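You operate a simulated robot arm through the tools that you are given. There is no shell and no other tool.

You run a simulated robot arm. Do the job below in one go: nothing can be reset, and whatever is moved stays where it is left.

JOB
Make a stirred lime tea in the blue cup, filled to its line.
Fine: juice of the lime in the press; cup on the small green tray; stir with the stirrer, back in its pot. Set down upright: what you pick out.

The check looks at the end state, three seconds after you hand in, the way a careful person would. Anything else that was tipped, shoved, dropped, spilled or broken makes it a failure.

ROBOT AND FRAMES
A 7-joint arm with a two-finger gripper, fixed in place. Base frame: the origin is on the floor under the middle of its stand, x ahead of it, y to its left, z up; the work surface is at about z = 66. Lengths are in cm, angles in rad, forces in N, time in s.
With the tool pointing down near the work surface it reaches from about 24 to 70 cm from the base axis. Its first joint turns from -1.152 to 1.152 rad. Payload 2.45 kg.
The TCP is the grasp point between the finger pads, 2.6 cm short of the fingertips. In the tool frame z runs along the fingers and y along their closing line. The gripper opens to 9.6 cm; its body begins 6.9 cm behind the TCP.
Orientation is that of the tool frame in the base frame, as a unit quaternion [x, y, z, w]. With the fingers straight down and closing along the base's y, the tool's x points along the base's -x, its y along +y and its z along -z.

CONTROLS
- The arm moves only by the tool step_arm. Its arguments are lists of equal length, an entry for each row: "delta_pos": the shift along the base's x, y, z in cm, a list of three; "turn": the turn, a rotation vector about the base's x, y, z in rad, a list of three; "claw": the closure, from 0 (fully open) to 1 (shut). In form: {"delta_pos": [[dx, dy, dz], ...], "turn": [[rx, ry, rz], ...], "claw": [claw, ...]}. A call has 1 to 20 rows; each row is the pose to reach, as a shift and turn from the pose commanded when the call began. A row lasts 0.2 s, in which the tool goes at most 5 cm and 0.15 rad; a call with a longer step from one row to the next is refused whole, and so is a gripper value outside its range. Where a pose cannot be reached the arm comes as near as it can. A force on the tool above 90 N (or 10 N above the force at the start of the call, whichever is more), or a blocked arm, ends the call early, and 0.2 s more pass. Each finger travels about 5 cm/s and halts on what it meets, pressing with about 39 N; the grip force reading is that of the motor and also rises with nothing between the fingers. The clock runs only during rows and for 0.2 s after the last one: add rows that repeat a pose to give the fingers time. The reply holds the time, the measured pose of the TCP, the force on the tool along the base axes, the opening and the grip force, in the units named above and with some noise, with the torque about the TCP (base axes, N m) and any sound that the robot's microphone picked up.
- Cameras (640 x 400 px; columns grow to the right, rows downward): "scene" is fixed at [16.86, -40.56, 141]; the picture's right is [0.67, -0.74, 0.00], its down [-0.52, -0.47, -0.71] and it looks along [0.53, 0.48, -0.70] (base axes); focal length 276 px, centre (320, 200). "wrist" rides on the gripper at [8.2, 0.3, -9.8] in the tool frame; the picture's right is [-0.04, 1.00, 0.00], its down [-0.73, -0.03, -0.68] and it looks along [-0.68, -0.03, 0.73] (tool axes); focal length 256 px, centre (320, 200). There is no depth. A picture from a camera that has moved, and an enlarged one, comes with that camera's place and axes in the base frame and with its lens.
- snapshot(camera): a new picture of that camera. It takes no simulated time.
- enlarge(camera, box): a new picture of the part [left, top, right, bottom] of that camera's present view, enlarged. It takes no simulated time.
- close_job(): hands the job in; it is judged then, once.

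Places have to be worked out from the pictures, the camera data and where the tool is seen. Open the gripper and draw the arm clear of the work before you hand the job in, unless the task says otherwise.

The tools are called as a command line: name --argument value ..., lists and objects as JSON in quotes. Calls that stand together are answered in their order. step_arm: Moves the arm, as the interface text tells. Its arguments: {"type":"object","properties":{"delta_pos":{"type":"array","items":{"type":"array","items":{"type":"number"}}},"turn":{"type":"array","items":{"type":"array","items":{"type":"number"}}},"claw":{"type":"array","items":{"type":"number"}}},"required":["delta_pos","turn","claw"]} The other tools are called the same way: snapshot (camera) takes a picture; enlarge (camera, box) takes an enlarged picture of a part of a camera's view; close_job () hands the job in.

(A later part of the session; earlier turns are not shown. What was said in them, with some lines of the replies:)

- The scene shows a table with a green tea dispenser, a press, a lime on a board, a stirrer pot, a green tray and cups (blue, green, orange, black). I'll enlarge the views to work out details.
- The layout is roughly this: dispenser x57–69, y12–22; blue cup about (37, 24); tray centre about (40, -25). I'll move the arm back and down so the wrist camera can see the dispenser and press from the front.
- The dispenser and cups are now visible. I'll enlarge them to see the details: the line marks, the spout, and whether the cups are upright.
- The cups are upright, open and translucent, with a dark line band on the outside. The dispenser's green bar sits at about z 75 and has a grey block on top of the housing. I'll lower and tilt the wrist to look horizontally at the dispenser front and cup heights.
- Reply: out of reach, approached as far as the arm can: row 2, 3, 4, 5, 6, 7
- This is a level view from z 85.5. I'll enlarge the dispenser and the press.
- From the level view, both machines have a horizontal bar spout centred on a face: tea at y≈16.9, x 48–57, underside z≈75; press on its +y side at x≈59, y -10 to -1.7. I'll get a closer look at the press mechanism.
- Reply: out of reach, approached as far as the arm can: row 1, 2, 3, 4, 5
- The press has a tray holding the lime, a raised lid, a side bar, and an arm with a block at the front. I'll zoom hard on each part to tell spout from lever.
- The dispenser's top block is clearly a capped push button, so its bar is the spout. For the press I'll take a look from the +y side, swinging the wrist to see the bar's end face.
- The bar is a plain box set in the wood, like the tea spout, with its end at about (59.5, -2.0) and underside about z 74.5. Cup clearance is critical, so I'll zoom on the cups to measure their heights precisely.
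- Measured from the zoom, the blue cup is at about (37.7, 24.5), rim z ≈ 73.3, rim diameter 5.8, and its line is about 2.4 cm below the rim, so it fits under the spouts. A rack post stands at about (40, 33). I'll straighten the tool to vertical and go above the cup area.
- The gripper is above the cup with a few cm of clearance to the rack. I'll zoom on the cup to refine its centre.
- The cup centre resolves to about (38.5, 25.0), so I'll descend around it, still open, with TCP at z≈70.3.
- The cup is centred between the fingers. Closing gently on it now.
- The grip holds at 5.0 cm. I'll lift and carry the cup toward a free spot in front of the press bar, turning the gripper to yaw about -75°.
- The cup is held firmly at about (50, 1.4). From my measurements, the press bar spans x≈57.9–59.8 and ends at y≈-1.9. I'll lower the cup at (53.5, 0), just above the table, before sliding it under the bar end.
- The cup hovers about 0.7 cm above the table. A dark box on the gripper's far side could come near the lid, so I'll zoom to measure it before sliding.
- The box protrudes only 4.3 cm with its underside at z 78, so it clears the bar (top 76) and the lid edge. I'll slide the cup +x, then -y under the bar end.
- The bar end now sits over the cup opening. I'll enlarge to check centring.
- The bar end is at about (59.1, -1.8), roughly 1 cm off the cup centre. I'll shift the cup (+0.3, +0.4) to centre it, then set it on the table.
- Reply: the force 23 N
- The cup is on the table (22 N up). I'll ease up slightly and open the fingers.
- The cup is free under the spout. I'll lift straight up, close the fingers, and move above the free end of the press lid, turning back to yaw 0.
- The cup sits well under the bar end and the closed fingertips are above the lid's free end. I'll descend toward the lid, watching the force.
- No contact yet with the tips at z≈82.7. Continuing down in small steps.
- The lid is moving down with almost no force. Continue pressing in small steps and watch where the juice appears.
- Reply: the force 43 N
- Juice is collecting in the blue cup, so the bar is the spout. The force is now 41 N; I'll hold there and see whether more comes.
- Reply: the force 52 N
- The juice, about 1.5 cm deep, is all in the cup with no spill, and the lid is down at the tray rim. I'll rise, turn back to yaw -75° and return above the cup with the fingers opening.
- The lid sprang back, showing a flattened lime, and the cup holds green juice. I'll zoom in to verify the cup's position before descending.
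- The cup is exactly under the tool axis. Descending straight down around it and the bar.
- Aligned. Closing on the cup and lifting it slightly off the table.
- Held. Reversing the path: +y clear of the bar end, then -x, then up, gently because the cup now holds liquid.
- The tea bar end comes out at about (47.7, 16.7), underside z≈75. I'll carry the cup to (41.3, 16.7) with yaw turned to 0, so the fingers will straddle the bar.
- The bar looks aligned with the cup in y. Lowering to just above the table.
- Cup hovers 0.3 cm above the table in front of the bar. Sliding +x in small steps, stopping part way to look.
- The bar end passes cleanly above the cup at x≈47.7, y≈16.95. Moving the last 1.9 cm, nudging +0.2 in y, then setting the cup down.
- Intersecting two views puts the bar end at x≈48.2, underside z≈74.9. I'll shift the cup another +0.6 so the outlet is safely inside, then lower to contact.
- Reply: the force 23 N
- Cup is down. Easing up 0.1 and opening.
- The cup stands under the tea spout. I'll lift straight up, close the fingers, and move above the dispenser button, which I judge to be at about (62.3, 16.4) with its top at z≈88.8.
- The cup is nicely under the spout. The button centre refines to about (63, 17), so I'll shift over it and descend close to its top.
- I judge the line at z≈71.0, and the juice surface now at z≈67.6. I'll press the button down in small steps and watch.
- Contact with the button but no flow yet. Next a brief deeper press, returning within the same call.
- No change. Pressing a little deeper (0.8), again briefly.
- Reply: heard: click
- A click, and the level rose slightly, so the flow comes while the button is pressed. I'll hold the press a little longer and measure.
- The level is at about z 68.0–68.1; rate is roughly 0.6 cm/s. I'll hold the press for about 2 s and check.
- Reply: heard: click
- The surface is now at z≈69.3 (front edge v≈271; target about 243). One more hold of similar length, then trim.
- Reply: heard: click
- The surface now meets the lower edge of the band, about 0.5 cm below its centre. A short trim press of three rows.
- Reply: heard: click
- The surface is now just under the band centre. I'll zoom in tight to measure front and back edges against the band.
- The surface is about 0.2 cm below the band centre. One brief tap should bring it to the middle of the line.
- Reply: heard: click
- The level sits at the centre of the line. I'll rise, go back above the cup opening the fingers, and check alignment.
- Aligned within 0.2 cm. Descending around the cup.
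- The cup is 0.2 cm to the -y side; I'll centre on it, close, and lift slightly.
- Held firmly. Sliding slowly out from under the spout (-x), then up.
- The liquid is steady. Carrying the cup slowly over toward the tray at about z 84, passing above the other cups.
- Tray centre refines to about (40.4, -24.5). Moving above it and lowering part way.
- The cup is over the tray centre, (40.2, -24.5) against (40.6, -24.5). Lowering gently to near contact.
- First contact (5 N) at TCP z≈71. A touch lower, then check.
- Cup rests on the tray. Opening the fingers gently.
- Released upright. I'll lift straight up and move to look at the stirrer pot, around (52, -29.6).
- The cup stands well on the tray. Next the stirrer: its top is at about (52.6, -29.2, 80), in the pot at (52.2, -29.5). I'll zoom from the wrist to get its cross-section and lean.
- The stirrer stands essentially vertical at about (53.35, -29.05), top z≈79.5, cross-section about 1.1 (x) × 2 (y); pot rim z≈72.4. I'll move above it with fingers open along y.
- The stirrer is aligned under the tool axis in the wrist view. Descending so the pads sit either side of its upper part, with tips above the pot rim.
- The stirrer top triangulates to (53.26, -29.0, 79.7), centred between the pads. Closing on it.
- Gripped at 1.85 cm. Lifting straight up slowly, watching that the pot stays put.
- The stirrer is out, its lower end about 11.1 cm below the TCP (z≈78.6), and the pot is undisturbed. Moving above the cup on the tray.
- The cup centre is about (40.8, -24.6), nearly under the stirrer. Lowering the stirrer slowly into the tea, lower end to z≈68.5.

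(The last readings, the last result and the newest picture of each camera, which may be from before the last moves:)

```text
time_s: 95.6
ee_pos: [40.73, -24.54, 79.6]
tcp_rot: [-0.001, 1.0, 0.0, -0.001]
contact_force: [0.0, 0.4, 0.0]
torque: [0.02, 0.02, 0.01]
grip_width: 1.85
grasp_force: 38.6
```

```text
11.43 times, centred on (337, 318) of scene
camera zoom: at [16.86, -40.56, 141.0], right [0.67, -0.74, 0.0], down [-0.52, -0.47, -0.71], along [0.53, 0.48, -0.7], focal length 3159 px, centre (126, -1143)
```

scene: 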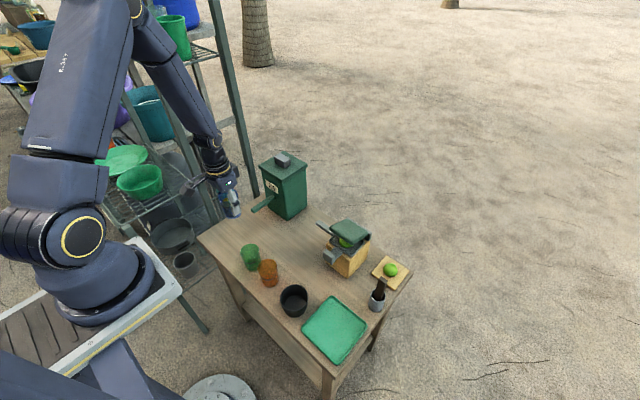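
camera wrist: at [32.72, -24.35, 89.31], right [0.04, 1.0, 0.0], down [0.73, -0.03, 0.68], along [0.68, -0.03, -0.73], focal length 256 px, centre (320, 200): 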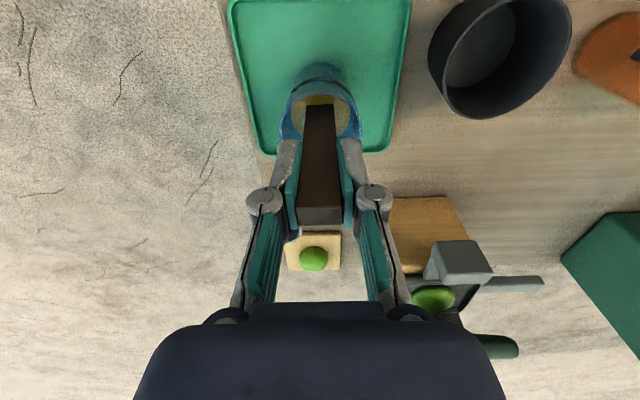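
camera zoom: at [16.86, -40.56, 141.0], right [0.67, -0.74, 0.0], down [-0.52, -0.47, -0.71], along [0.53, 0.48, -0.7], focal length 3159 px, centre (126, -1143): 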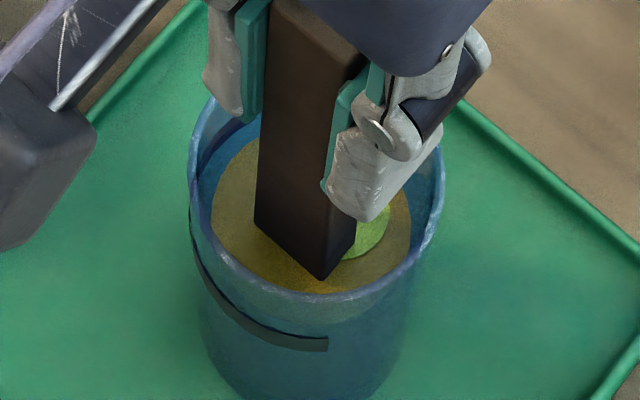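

The stirrer is in the tea and centred. I'll stir with small circles of 0.5 cm radius, watching the forces.

step_arm --delta_pos '[[0.35, 0, 0], [0.6, 0, 0], [0.35, 0.43, 0], [-0.15, 0.43, 0], [-0.4, 0, 0], [-0.15, -0.43, 0], [0.35, -0.43, 0], [0.6, 0, 0], [0.35, 0.43, 0], [-0.15, 0.43, 0], [-0.4, 0, 0], [-0.15, -0.43, 0], [0.35, -0.43, 0], [0.6, 0, 0], [0.35, 0.43, 0], [-0.15, 0.43, 0], [-0.4, 0, 0], [-0.15, -0.43, 0], [0.1, 0, 0]]' --turn '[[0, 0, 0], [0, 0, 0], [0, 0, 0], [0, 0, 0], [0, 0, 0], [0, 0, 0], [0, 0, 0], [0, 0, 0], [0, 0, 0], [0, 0, 0], [0, 0, 0], [0, 0, 0], [0, 0, 0], [0, 0, 0], [0, 0, 0], [0, 0, 0], [0, 0, 0], [0, 0, 0], [0, 0, 0]]' --claw '[0.86, 0.86, 0.86, 0.86, 0.86, 0.86, 0.86, 0.86, 0.86, 0.86, 0.86, 0.86, 0.86, 0.86, 0.86, 0.86, 0.86, 0.86, 0.86]'

enlarge --camera "scene" --box '[322, 300, 352, 335]'

enlarge --camera "wrist" --box '[270, 55, 370, 155]'

```text
time_s: 99.6
ee_pos: [40.8, -24.63, 79.7]
tcp_rot: [-0.001, 1.0, 0.0, 0.0]
contact_force: [0.4, -0.3, -0.6]
torque: [-0.01, 0.01, 0.01]
grip_width: 1.85
grasp_force: 39.0
```

```text
11.43 times, centred on (337, 318) of scene
camera zoom: at [16.86, -40.56, 141.0], right [0.67, -0.74, 0.0], down [-0.52, -0.47, -0.71], along [0.53, 0.48, -0.7], focal length 3159 px, centre (126, -1143)
```

zoom: 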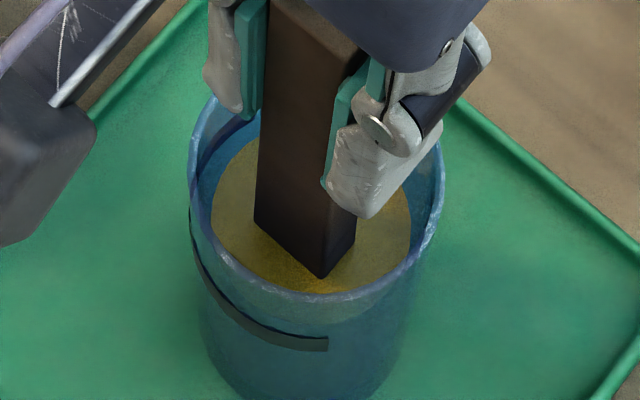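

```text
4.00 times, centred on (320, 105) of wrist
camera zoom: at [32.74, -24.33, 89.4], right [0.04, 1.0, 0.0], down [0.73, -0.03, 0.68], along [0.68, -0.03, -0.73], focal length 1024 px, centre (320, 580)
```

zoom: 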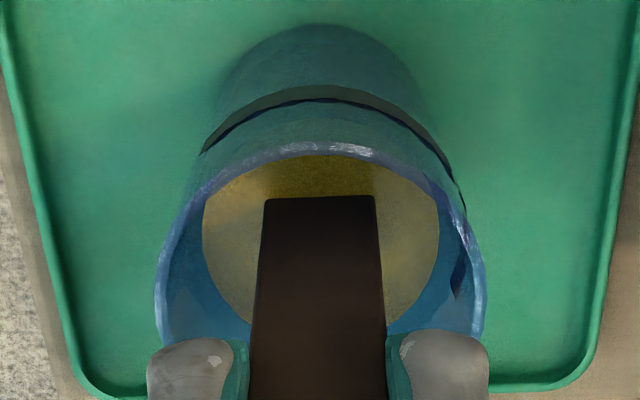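

The green patch is gone and the colour is uniform. A few more turns to be thorough.

step_arm --delta_pos '[[0.25, 0, 0], [0.5, 0, 0], [0.25, 0.43, 0], [-0.25, 0.43, 0], [-0.5, 0, 0], [-0.25, -0.43, 0], [0.25, -0.43, 0], [0.5, 0, 0], [0.25, 0.43, 0], [-0.25, 0.43, 0], [-0.5, 0, 0], [-0.25, -0.43, 0], [0.25, -0.43, 0], [0.5, 0, 0], [0.25, 0.43, 0], [-0.25, 0.43, 0], [-0.3, 0, 0], [0, 0, 0], [0, 0, 0]]' --turn '[[0, 0, 0], [0, 0, 0], [0, 0, 0], [0, 0, 0], [0, 0, 0], [0, 0, 0], [0, 0, 0], [0, 0, 0], [0, 0, 0], [0, 0, 0], [0, 0, 0], [0, 0, 0], [0, 0, 0], [0, 0, 0], [0, 0, 0], [0, 0, 0], [0, 0, 0], [0, 0, 0], [0, 0, 0]]' --claw '[0.86, 0.86, 0.86, 0.86, 0.86, 0.86, 0.86, 0.86, 0.86, 0.86, 0.86, 0.86, 0.86, 0.86, 0.86, 0.86, 0.86, 0.86, 0.86]'

```text
time_s: 103.6
ee_pos: [40.82, -24.57, 79.79]
tcp_rot: [-0.001, 1.0, 0.001, 0.0]
contact_force: [1.0, -0.9, 0.8]
torque: [0.0, 0.01, 0.02]
grip_width: 1.88
grasp_force: 38.8
```

Stirred. Lifting the stirrer straight up slowly and pausing over the cup so any drips fall back in.

step_arm --delta_pos '[[0, 0, 0.6], [0, 0, 1.6], [0, 0, 2.8], [0, 0, 4], [0, 0, 5.2], [0, 0, 6.6], [0, 0, 8.2], [0, 0, 9.6], [0, 0, 10.3], [0, 0, 10.3], [0, 0, 10.3], [0, 0, 10.3], [0, 0, 10.3], [0, 0, 10.3]]' --turn '[[0, 0, 0], [0, 0, 0], [0, 0, 0], [0, 0, 0], [0, 0, 0], [0, 0, 0], [0, 0, 0], [0, 0, 0], [0, 0, 0], [0, 0, 0], [0, 0, 0], [0, 0, 0], [0, 0, 0], [0, 0, 0]]' --claw '[0.86, 0.86, 0.86, 0.86, 0.86, 0.86, 0.86, 0.86, 0.86, 0.86, 0.86, 0.86, 0.86, 0.86]'

snapshot --camera "wrist"

enlarge --camera "scene" --box '[300, 260, 380, 350]'

```text
time_s: 106.6
ee_pos: [41.0, -24.56, 90.05]
tcp_rot: [0.0, 1.0, 0.0, -0.001]
contact_force: [0.4, 0.0, 0.6]
torque: [-0.02, 0.0, -0.02]
grip_width: 1.84
grasp_force: 38.9
```

```text
taken
camera wrist: at [32.87, -24.31, 99.73], right [0.04, 1.0, 0.0], down [0.73, -0.03, 0.68], along [0.68, -0.03, -0.73], focal length 256 px, centre (320, 200)
```

wrist: 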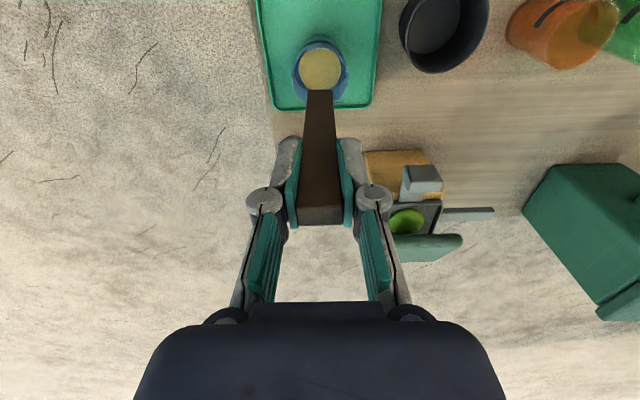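

```text
4.44 times, centred on (340, 305) of scene
camera zoom: at [16.86, -40.56, 141.0], right [0.67, -0.74, 0.0], down [-0.52, -0.47, -0.71], along [0.53, 0.48, -0.7], focal length 1229 px, centre (231, -267)
```

zoom: 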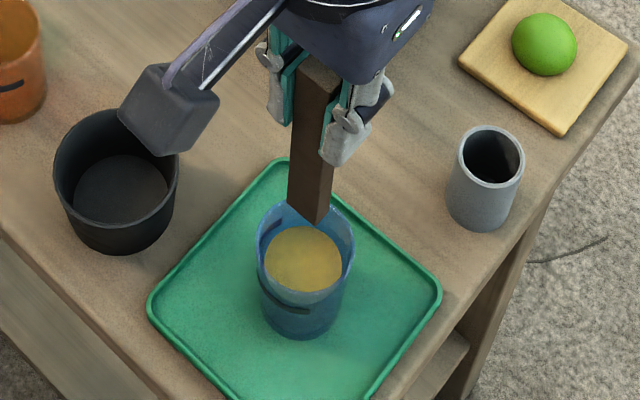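

The tea is uniformly mixed. I'll check the level against the line from here.

enlarge --camera "scene" --box '[328, 306, 350, 330]'

enlarge --camera "wrist" --box '[275, 25, 365, 115]'

```text
16.00 times, centred on (339, 318) of scene
camera zoom: at [16.86, -40.56, 141.0], right [0.67, -0.74, 0.0], down [-0.52, -0.47, -0.71], along [0.53, 0.48, -0.7], focal length 4423 px, centre (16, -1688)
```

zoom: 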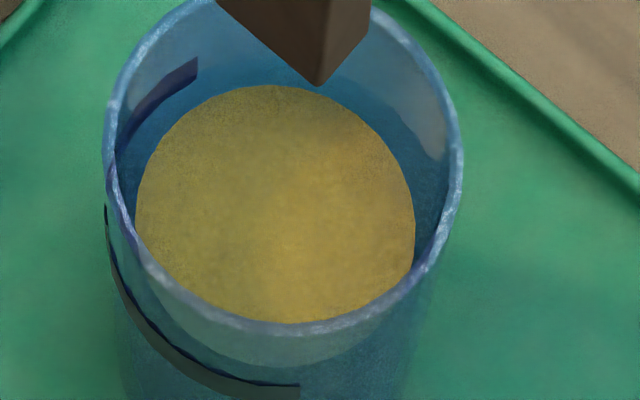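

```text
4.44 times, centred on (320, 70) of wrist
camera zoom: at [32.87, -24.31, 99.73], right [0.04, 1.0, 0.0], down [0.73, -0.03, 0.68], along [0.68, -0.03, -0.73], focal length 1138 px, centre (320, 778)
```

zoom: 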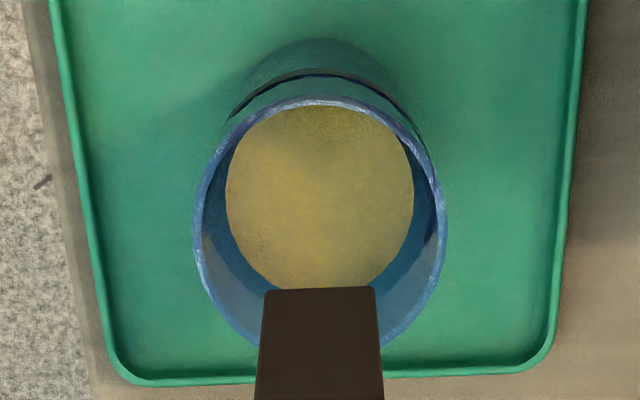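

The level sits within the band, so I'm satisfied with the fill. Now carrying the stirrer back above its pot.

step_arm --delta_pos '[[0.8, -0.3, 0], [2.6, -1, 0], [4.8, -1.8, 0], [7, -2.6, 0], [9.2, -3.4, 0], [11, -4, 0], [12, -4.35, 0], [12.2, -4.45, 0], [12.2, -4.45, 0]]' --turn '[[0, 0, 0], [0, 0, 0], [0, 0, 0], [0, 0, 0], [0, 0, 0], [0, 0, 0], [0, 0, 0], [0, 0, 0], [0, 0, 0]]' --claw '[0.86, 0.86, 0.86, 0.86, 0.86, 0.86, 0.86, 0.86, 0.86]'

enlarge --camera "wrist" --box '[275, 15, 365, 115]'

enlarge --camera "scene" --box '[340, 240, 400, 320]'

```text
time_s: 108.6
ee_pos: [53.11, -29.06, 89.88]
tcp_rot: [-0.001, 1.0, 0.0, -0.001]
contact_force: [0.6, 0.8, -0.5]
torque: [-0.02, 0.01, 0.01]
grip_width: 1.83
grasp_force: 39.3
```

```text
4.00 times, centred on (320, 65) of wrist
camera zoom: at [45.1, -28.81, 99.71], right [0.04, 1.0, 0.0], down [0.73, -0.03, 0.68], along [0.68, -0.03, -0.73], focal length 1024 px, centre (320, 740)
```

zoom: 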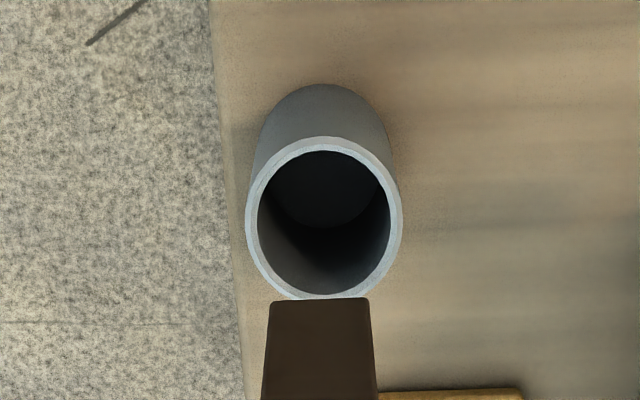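

```text
5.00 times, centred on (370, 280) of scene
camera zoom: at [16.86, -40.56, 141.0], right [0.67, -0.74, 0.0], down [-0.52, -0.47, -0.71], along [0.53, 0.48, -0.7], focal length 1382 px, centre (70, -200)
```

zoom: 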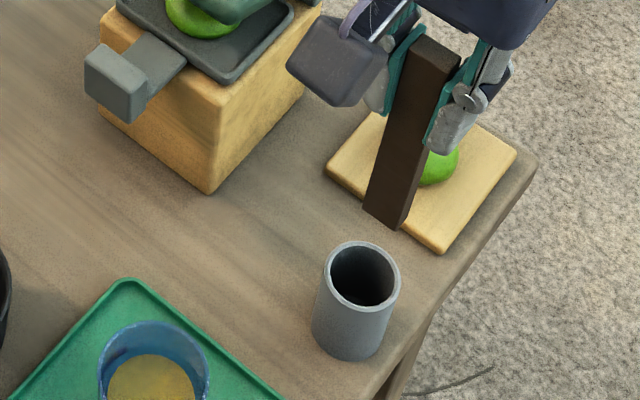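

The pot centre is about (52.8, -29.0), inner radius 1.6; I'll shift -0.3 in x to centre the stirrer and lower it slowly into the pot.

step_arm --delta_pos '[[-0.3, 0.05, -1], [-0.3, 0.05, -3], [-0.3, 0.05, -5], [-0.3, 0.05, -6.5], [-0.3, 0.05, -8], [-0.3, 0.05, -9.5], [-0.3, 0.05, -10.8], [-0.3, 0.05, -11.6], [-0.3, 0.05, -12], [-0.3, 0.05, -12]]' --turn '[[0, 0, 0], [0, 0, 0], [0, 0, 0], [0, 0, 0], [0, 0, 0], [0, 0, 0], [0, 0, 0], [0, 0, 0], [0, 0, 0], [0, 0, 0]]' --claw '[0.86, 0.86, 0.86, 0.86, 0.86, 0.86, 0.86, 0.86, 0.86, 0.86]'

enlarge --camera "scene" --box '[340, 240, 400, 320]'

enlarge --camera "wrist" --box '[260, 50, 380, 240]'

```text
time_s: 110.8
ee_pos: [52.68, -28.96, 78.16]
tcp_rot: [-0.001, 1.0, 0.001, 0.0]
contact_force: [0.6, 0.6, -1.2]
torque: [0.02, 0.02, 0.02]
grip_width: 1.84
grasp_force: 38.6
```

```text
5.00 times, centred on (370, 280) of scene
camera zoom: at [16.86, -40.56, 141.0], right [0.67, -0.74, 0.0], down [-0.52, -0.47, -0.71], along [0.53, 0.48, -0.7], focal length 1382 px, centre (70, -200)
```

zoom: 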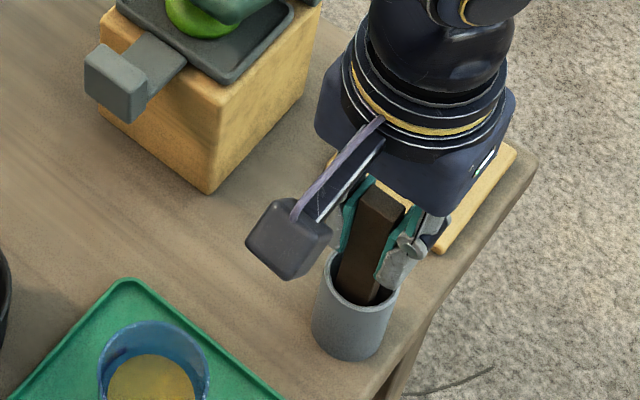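

```text
2.11 times, centred on (320, 145) of wrist
camera zoom: at [44.59, -28.75, 87.8], right [0.04, 1.0, 0.0], down [0.73, -0.03, 0.68], along [0.68, -0.03, -0.73], focal length 539 px, centre (320, 316)
```

zoom: 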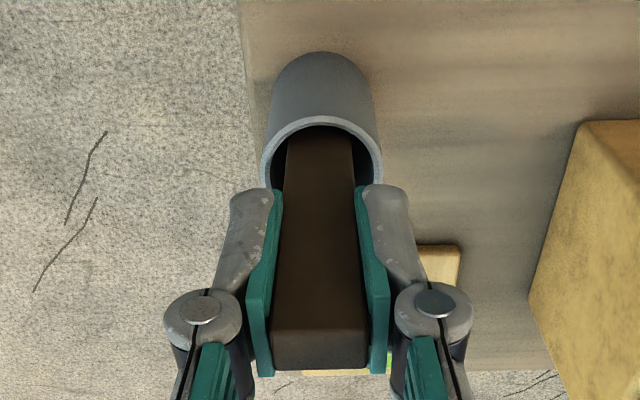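

Inside the pot with no contact yet (TCP z≈78.1). Lowering gently until it touches the pot floor.

step_arm --delta_pos '[[0, 0, -0.15], [0, 0, -0.25], [0, 0, -0.3]]' --turn '[[0, 0, 0], [0, 0, 0], [0, 0, 0]]' --claw '[0.86, 0.86, 0.86]'

```text
time_s: 111.6
ee_pos: [52.67, -28.9, 77.75]
tcp_rot: [0.0, 1.0, 0.001, 0.0]
contact_force: [0.2, -0.1, 1.0]
torque: [-0.01, 0.01, 0.01]
grip_width: 1.84
grasp_force: 38.3
```

step_arm --delta_pos '[[0, 0, -0.08], [0, 0, -0.14]]' --turn '[[0, 0, 0], [0, 0, 0]]' --claw '[0.86, 0.86]'

```text
time_s: 112.2
ee_pos: [52.68, -28.95, 77.65]
tcp_rot: [0.0, 1.0, 0.0, 0.0]
contact_force: [-3.4, 0.9, 15.1]
torque: [0.16, 0.49, 0.03]
grip_width: 1.83
grasp_force: 38.5
```

The stirrer is resting on the pot floor (15 N). Easing and opening the fingers slowly.

step_arm --delta_pos '[[0, 0, 0.07], [0, 0, 0.07], [0, 0, 0.07], [0, 0, 0.07], [0, 0, 0.07], [0, 0, 0.07], [0, 0, 0.07]]' --turn '[[0, 0, 0], [0, 0, 0], [0, 0, 0], [0, 0, 0], [0, 0, 0], [0, 0, 0], [0, 0, 0]]' --claw '[0.82, 0.76, 0.68, 0.58, 0.48, 0.4, 0.4]'

enlarge --camera "scene" --box '[340, 240, 400, 320]'

snapshot --camera "wrist"

```text
time_s: 113.8
ee_pos: [52.77, -28.89, 77.66]
tcp_rot: [-0.001, 1.0, 0.0, 0.0]
contact_force: [-0.3, -0.6, 0.1]
torque: [0.04, 0.01, -0.02]
grip_width: 5.75
grasp_force: 0.0
```

```text
5.00 times, centred on (370, 280) of scene
camera zoom: at [16.86, -40.56, 141.0], right [0.67, -0.74, 0.0], down [-0.52, -0.47, -0.71], along [0.53, 0.48, -0.7], focal length 1382 px, centre (70, -200)
```

zoom: 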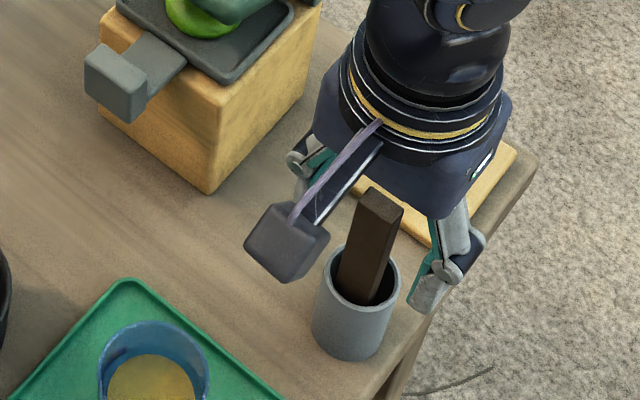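

```text
taken
camera wrist: at [44.66, -28.66, 87.34], right [0.04, 1.0, 0.0], down [0.73, -0.03, 0.68], along [0.68, -0.03, -0.73], focal length 256 px, centre (320, 200)
```

wrist: 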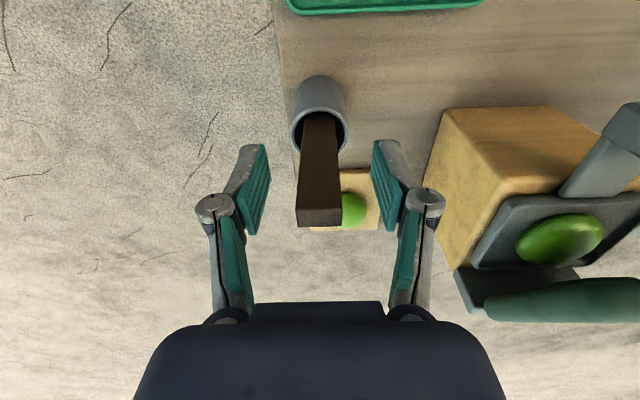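

The stirrer stands in its pot. Lifting the open gripper straight up and clear.

step_arm --delta_pos '[[0, 0, 2], [0, 0, 5], [0, 0, 9], [0, 0, 13.5], [0, 0, 18], [0, 0, 22], [-3, 2, 25], [-6, 5, 27], [-9, 9, 28], [-10, 13, 28], [-10, 13, 28]]' --turn '[[0, 0, 0], [0, 0, 0], [0, 0, 0], [0, 0, 0], [0, 0, 0], [0, 0, 0], [0, 0, 0], [0, 0, 0], [0, 0, 0], [0, 0, 0], [0, 0, 0]]' --claw '[0.4, 0.4, 0.4, 0.4, 0.3, 0.2, 0.1, 0, 0, 0, 0]'

snapshot --camera "scene"

enlarge --camera "scene" --box '[290, 250, 410, 370]'

enlarge --camera "scene" --box '[326, 300, 352, 340]'

```text
refused: row 9 steps farther than a row can; nothing moved
```

```text
taken
```

scene: 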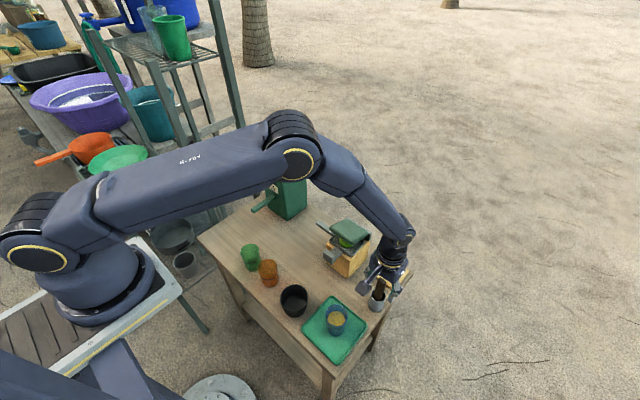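

```text
3.33 times, centred on (350, 310) of scene
camera zoom: at [16.86, -40.56, 141.0], right [0.67, -0.74, 0.0], down [-0.52, -0.47, -0.71], along [0.53, 0.48, -0.7], focal length 921 px, centre (220, -167)
```

zoom: 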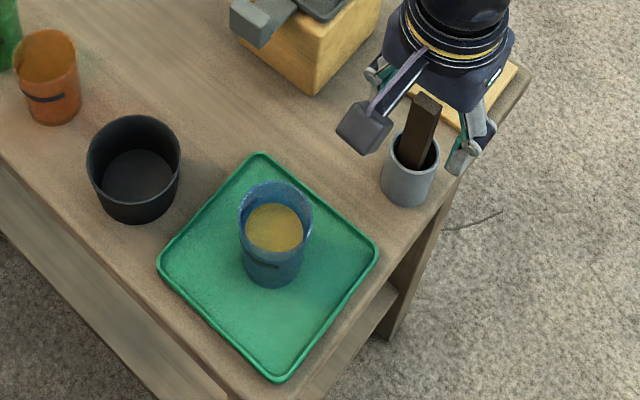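

```text
10.00 times, centred on (339, 320) of scene
camera zoom: at [16.86, -40.56, 141.0], right [0.67, -0.74, 0.0], down [-0.52, -0.47, -0.71], along [0.53, 0.48, -0.7], focal length 2764 px, centre (130, -1000)
```

zoom: 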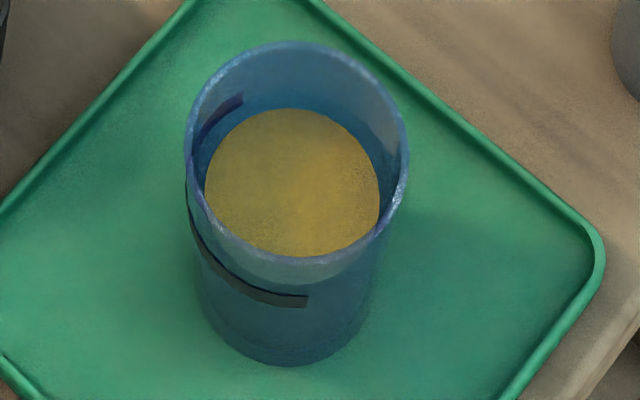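

That call was refused for one over-long step and nothing moved. The fresh picture shows the stirrer standing in its pot and the surface within about 0.1 cm of the line. Retrying the retreat with shorter steps.

step_arm --delta_pos '[[0, 0, 2], [0, 0, 5], [0, 0, 9], [0, 0, 13], [0, 0, 17], [0, 0, 21], [-2, 2, 24], [-4, 5, 26], [-6, 8, 28], [-8, 11, 29], [-9, 14, 29], [-9, 17, 29], [-9, 17, 29]]' --turn '[[0, 0, 0], [0, 0, 0], [0, 0, 0], [0, 0, 0], [0, 0, 0], [0, 0, 0], [0, 0, 0], [0, 0, 0], [0, 0, 0], [0, 0, 0], [0, 0, 0], [0, 0, 0], [0, 0, 0]]' --claw '[0.4, 0.4, 0.4, 0.4, 0.3, 0.2, 0.1, 0, 0, 0, 0, 0, 0]'

snapshot --camera "scene"

snapshot --camera "wrist"

enlarge --camera "scene" --box '[290, 250, 410, 370]'

enlarge --camera "scene" --box '[200, 150, 360, 290]'

```text
time_s: 116.6
ee_pos: [43.78, -11.9, 106.34]
tcp_rot: [-0.001, 1.0, 0.0, 0.0]
contact_force: [-0.4, 0.2, 0.2]
torque: [-0.01, -0.03, 0.02]
grip_width: 9.59
grasp_force: 0.1
```

```text
taken
```

scene: 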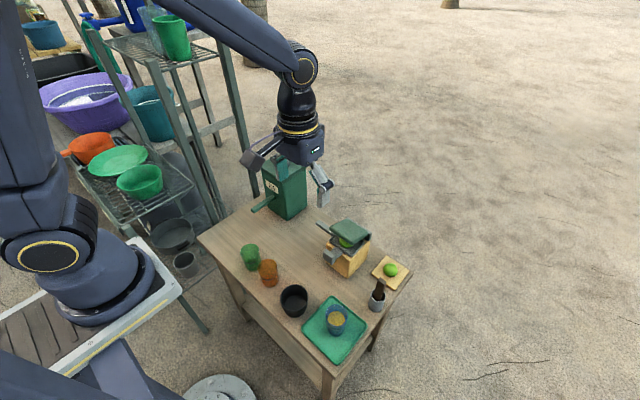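

```text
taken
camera wrist: at [35.69, -11.67, 116.06], right [0.04, 1.0, 0.0], down [0.73, -0.03, 0.68], along [0.68, -0.03, -0.73], focal length 256 px, centre (320, 200)
```

wrist: 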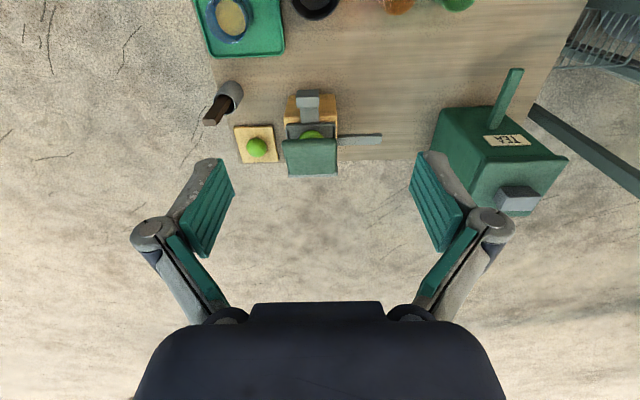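

```text
3.33 times, centred on (350, 310) of scene
camera zoom: at [16.86, -40.56, 141.0], right [0.67, -0.74, 0.0], down [-0.52, -0.47, -0.71], along [0.53, 0.48, -0.7], focal length 921 px, centre (220, -167)
```

zoom: 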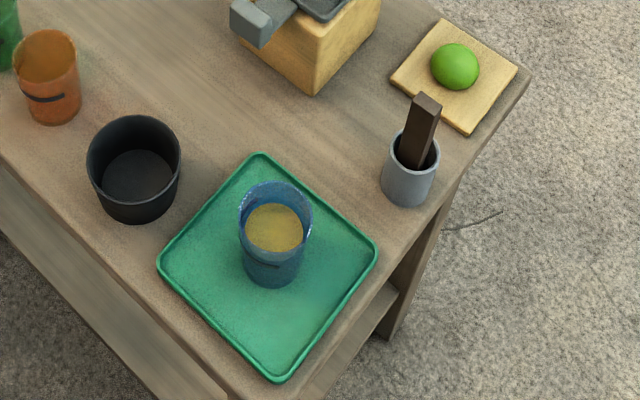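

```text
2.86 times, centred on (280, 220) of scene
camera zoom: at [16.86, -40.56, 141.0], right [0.67, -0.74, 0.0], down [-0.52, -0.47, -0.71], along [0.53, 0.48, -0.7], focal length 790 px, centre (434, 143)
```

zoom: 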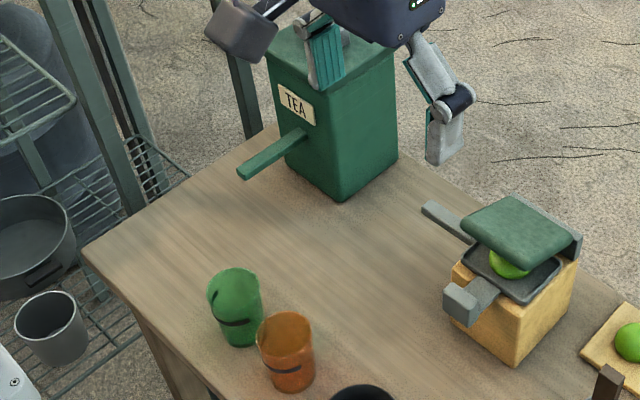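

Everything looks right: the blue cup, mixed and filled to its line, stands upright on the green tray, and the stirrer is back in its pot. Press, dispenser and other cups are where they were, there are no spills, and the gripper is open and clear. Handing in.

close_job

```text
The job is handed in.
```

The lime tea is made and handed in. The blue cup stands upright on the small green tray, filled to its line and stirred.

- **Juice:** I pressed the lime already in the press, with the cup under its spout, and left the spare lime untouched. The lid springs open again by itself and is back where it was.
- **Fill:** By the pictures, the tea surface is within about 0.2 cm of the middle of the line.
- **Stirring:** After stirring, the juice patch was gone and the colour was even. The stirrer is back upright in its pot.
- **Everything else:** I saw no spills, and nothing else was moved or tipped. The gripper is open and clear of the table.
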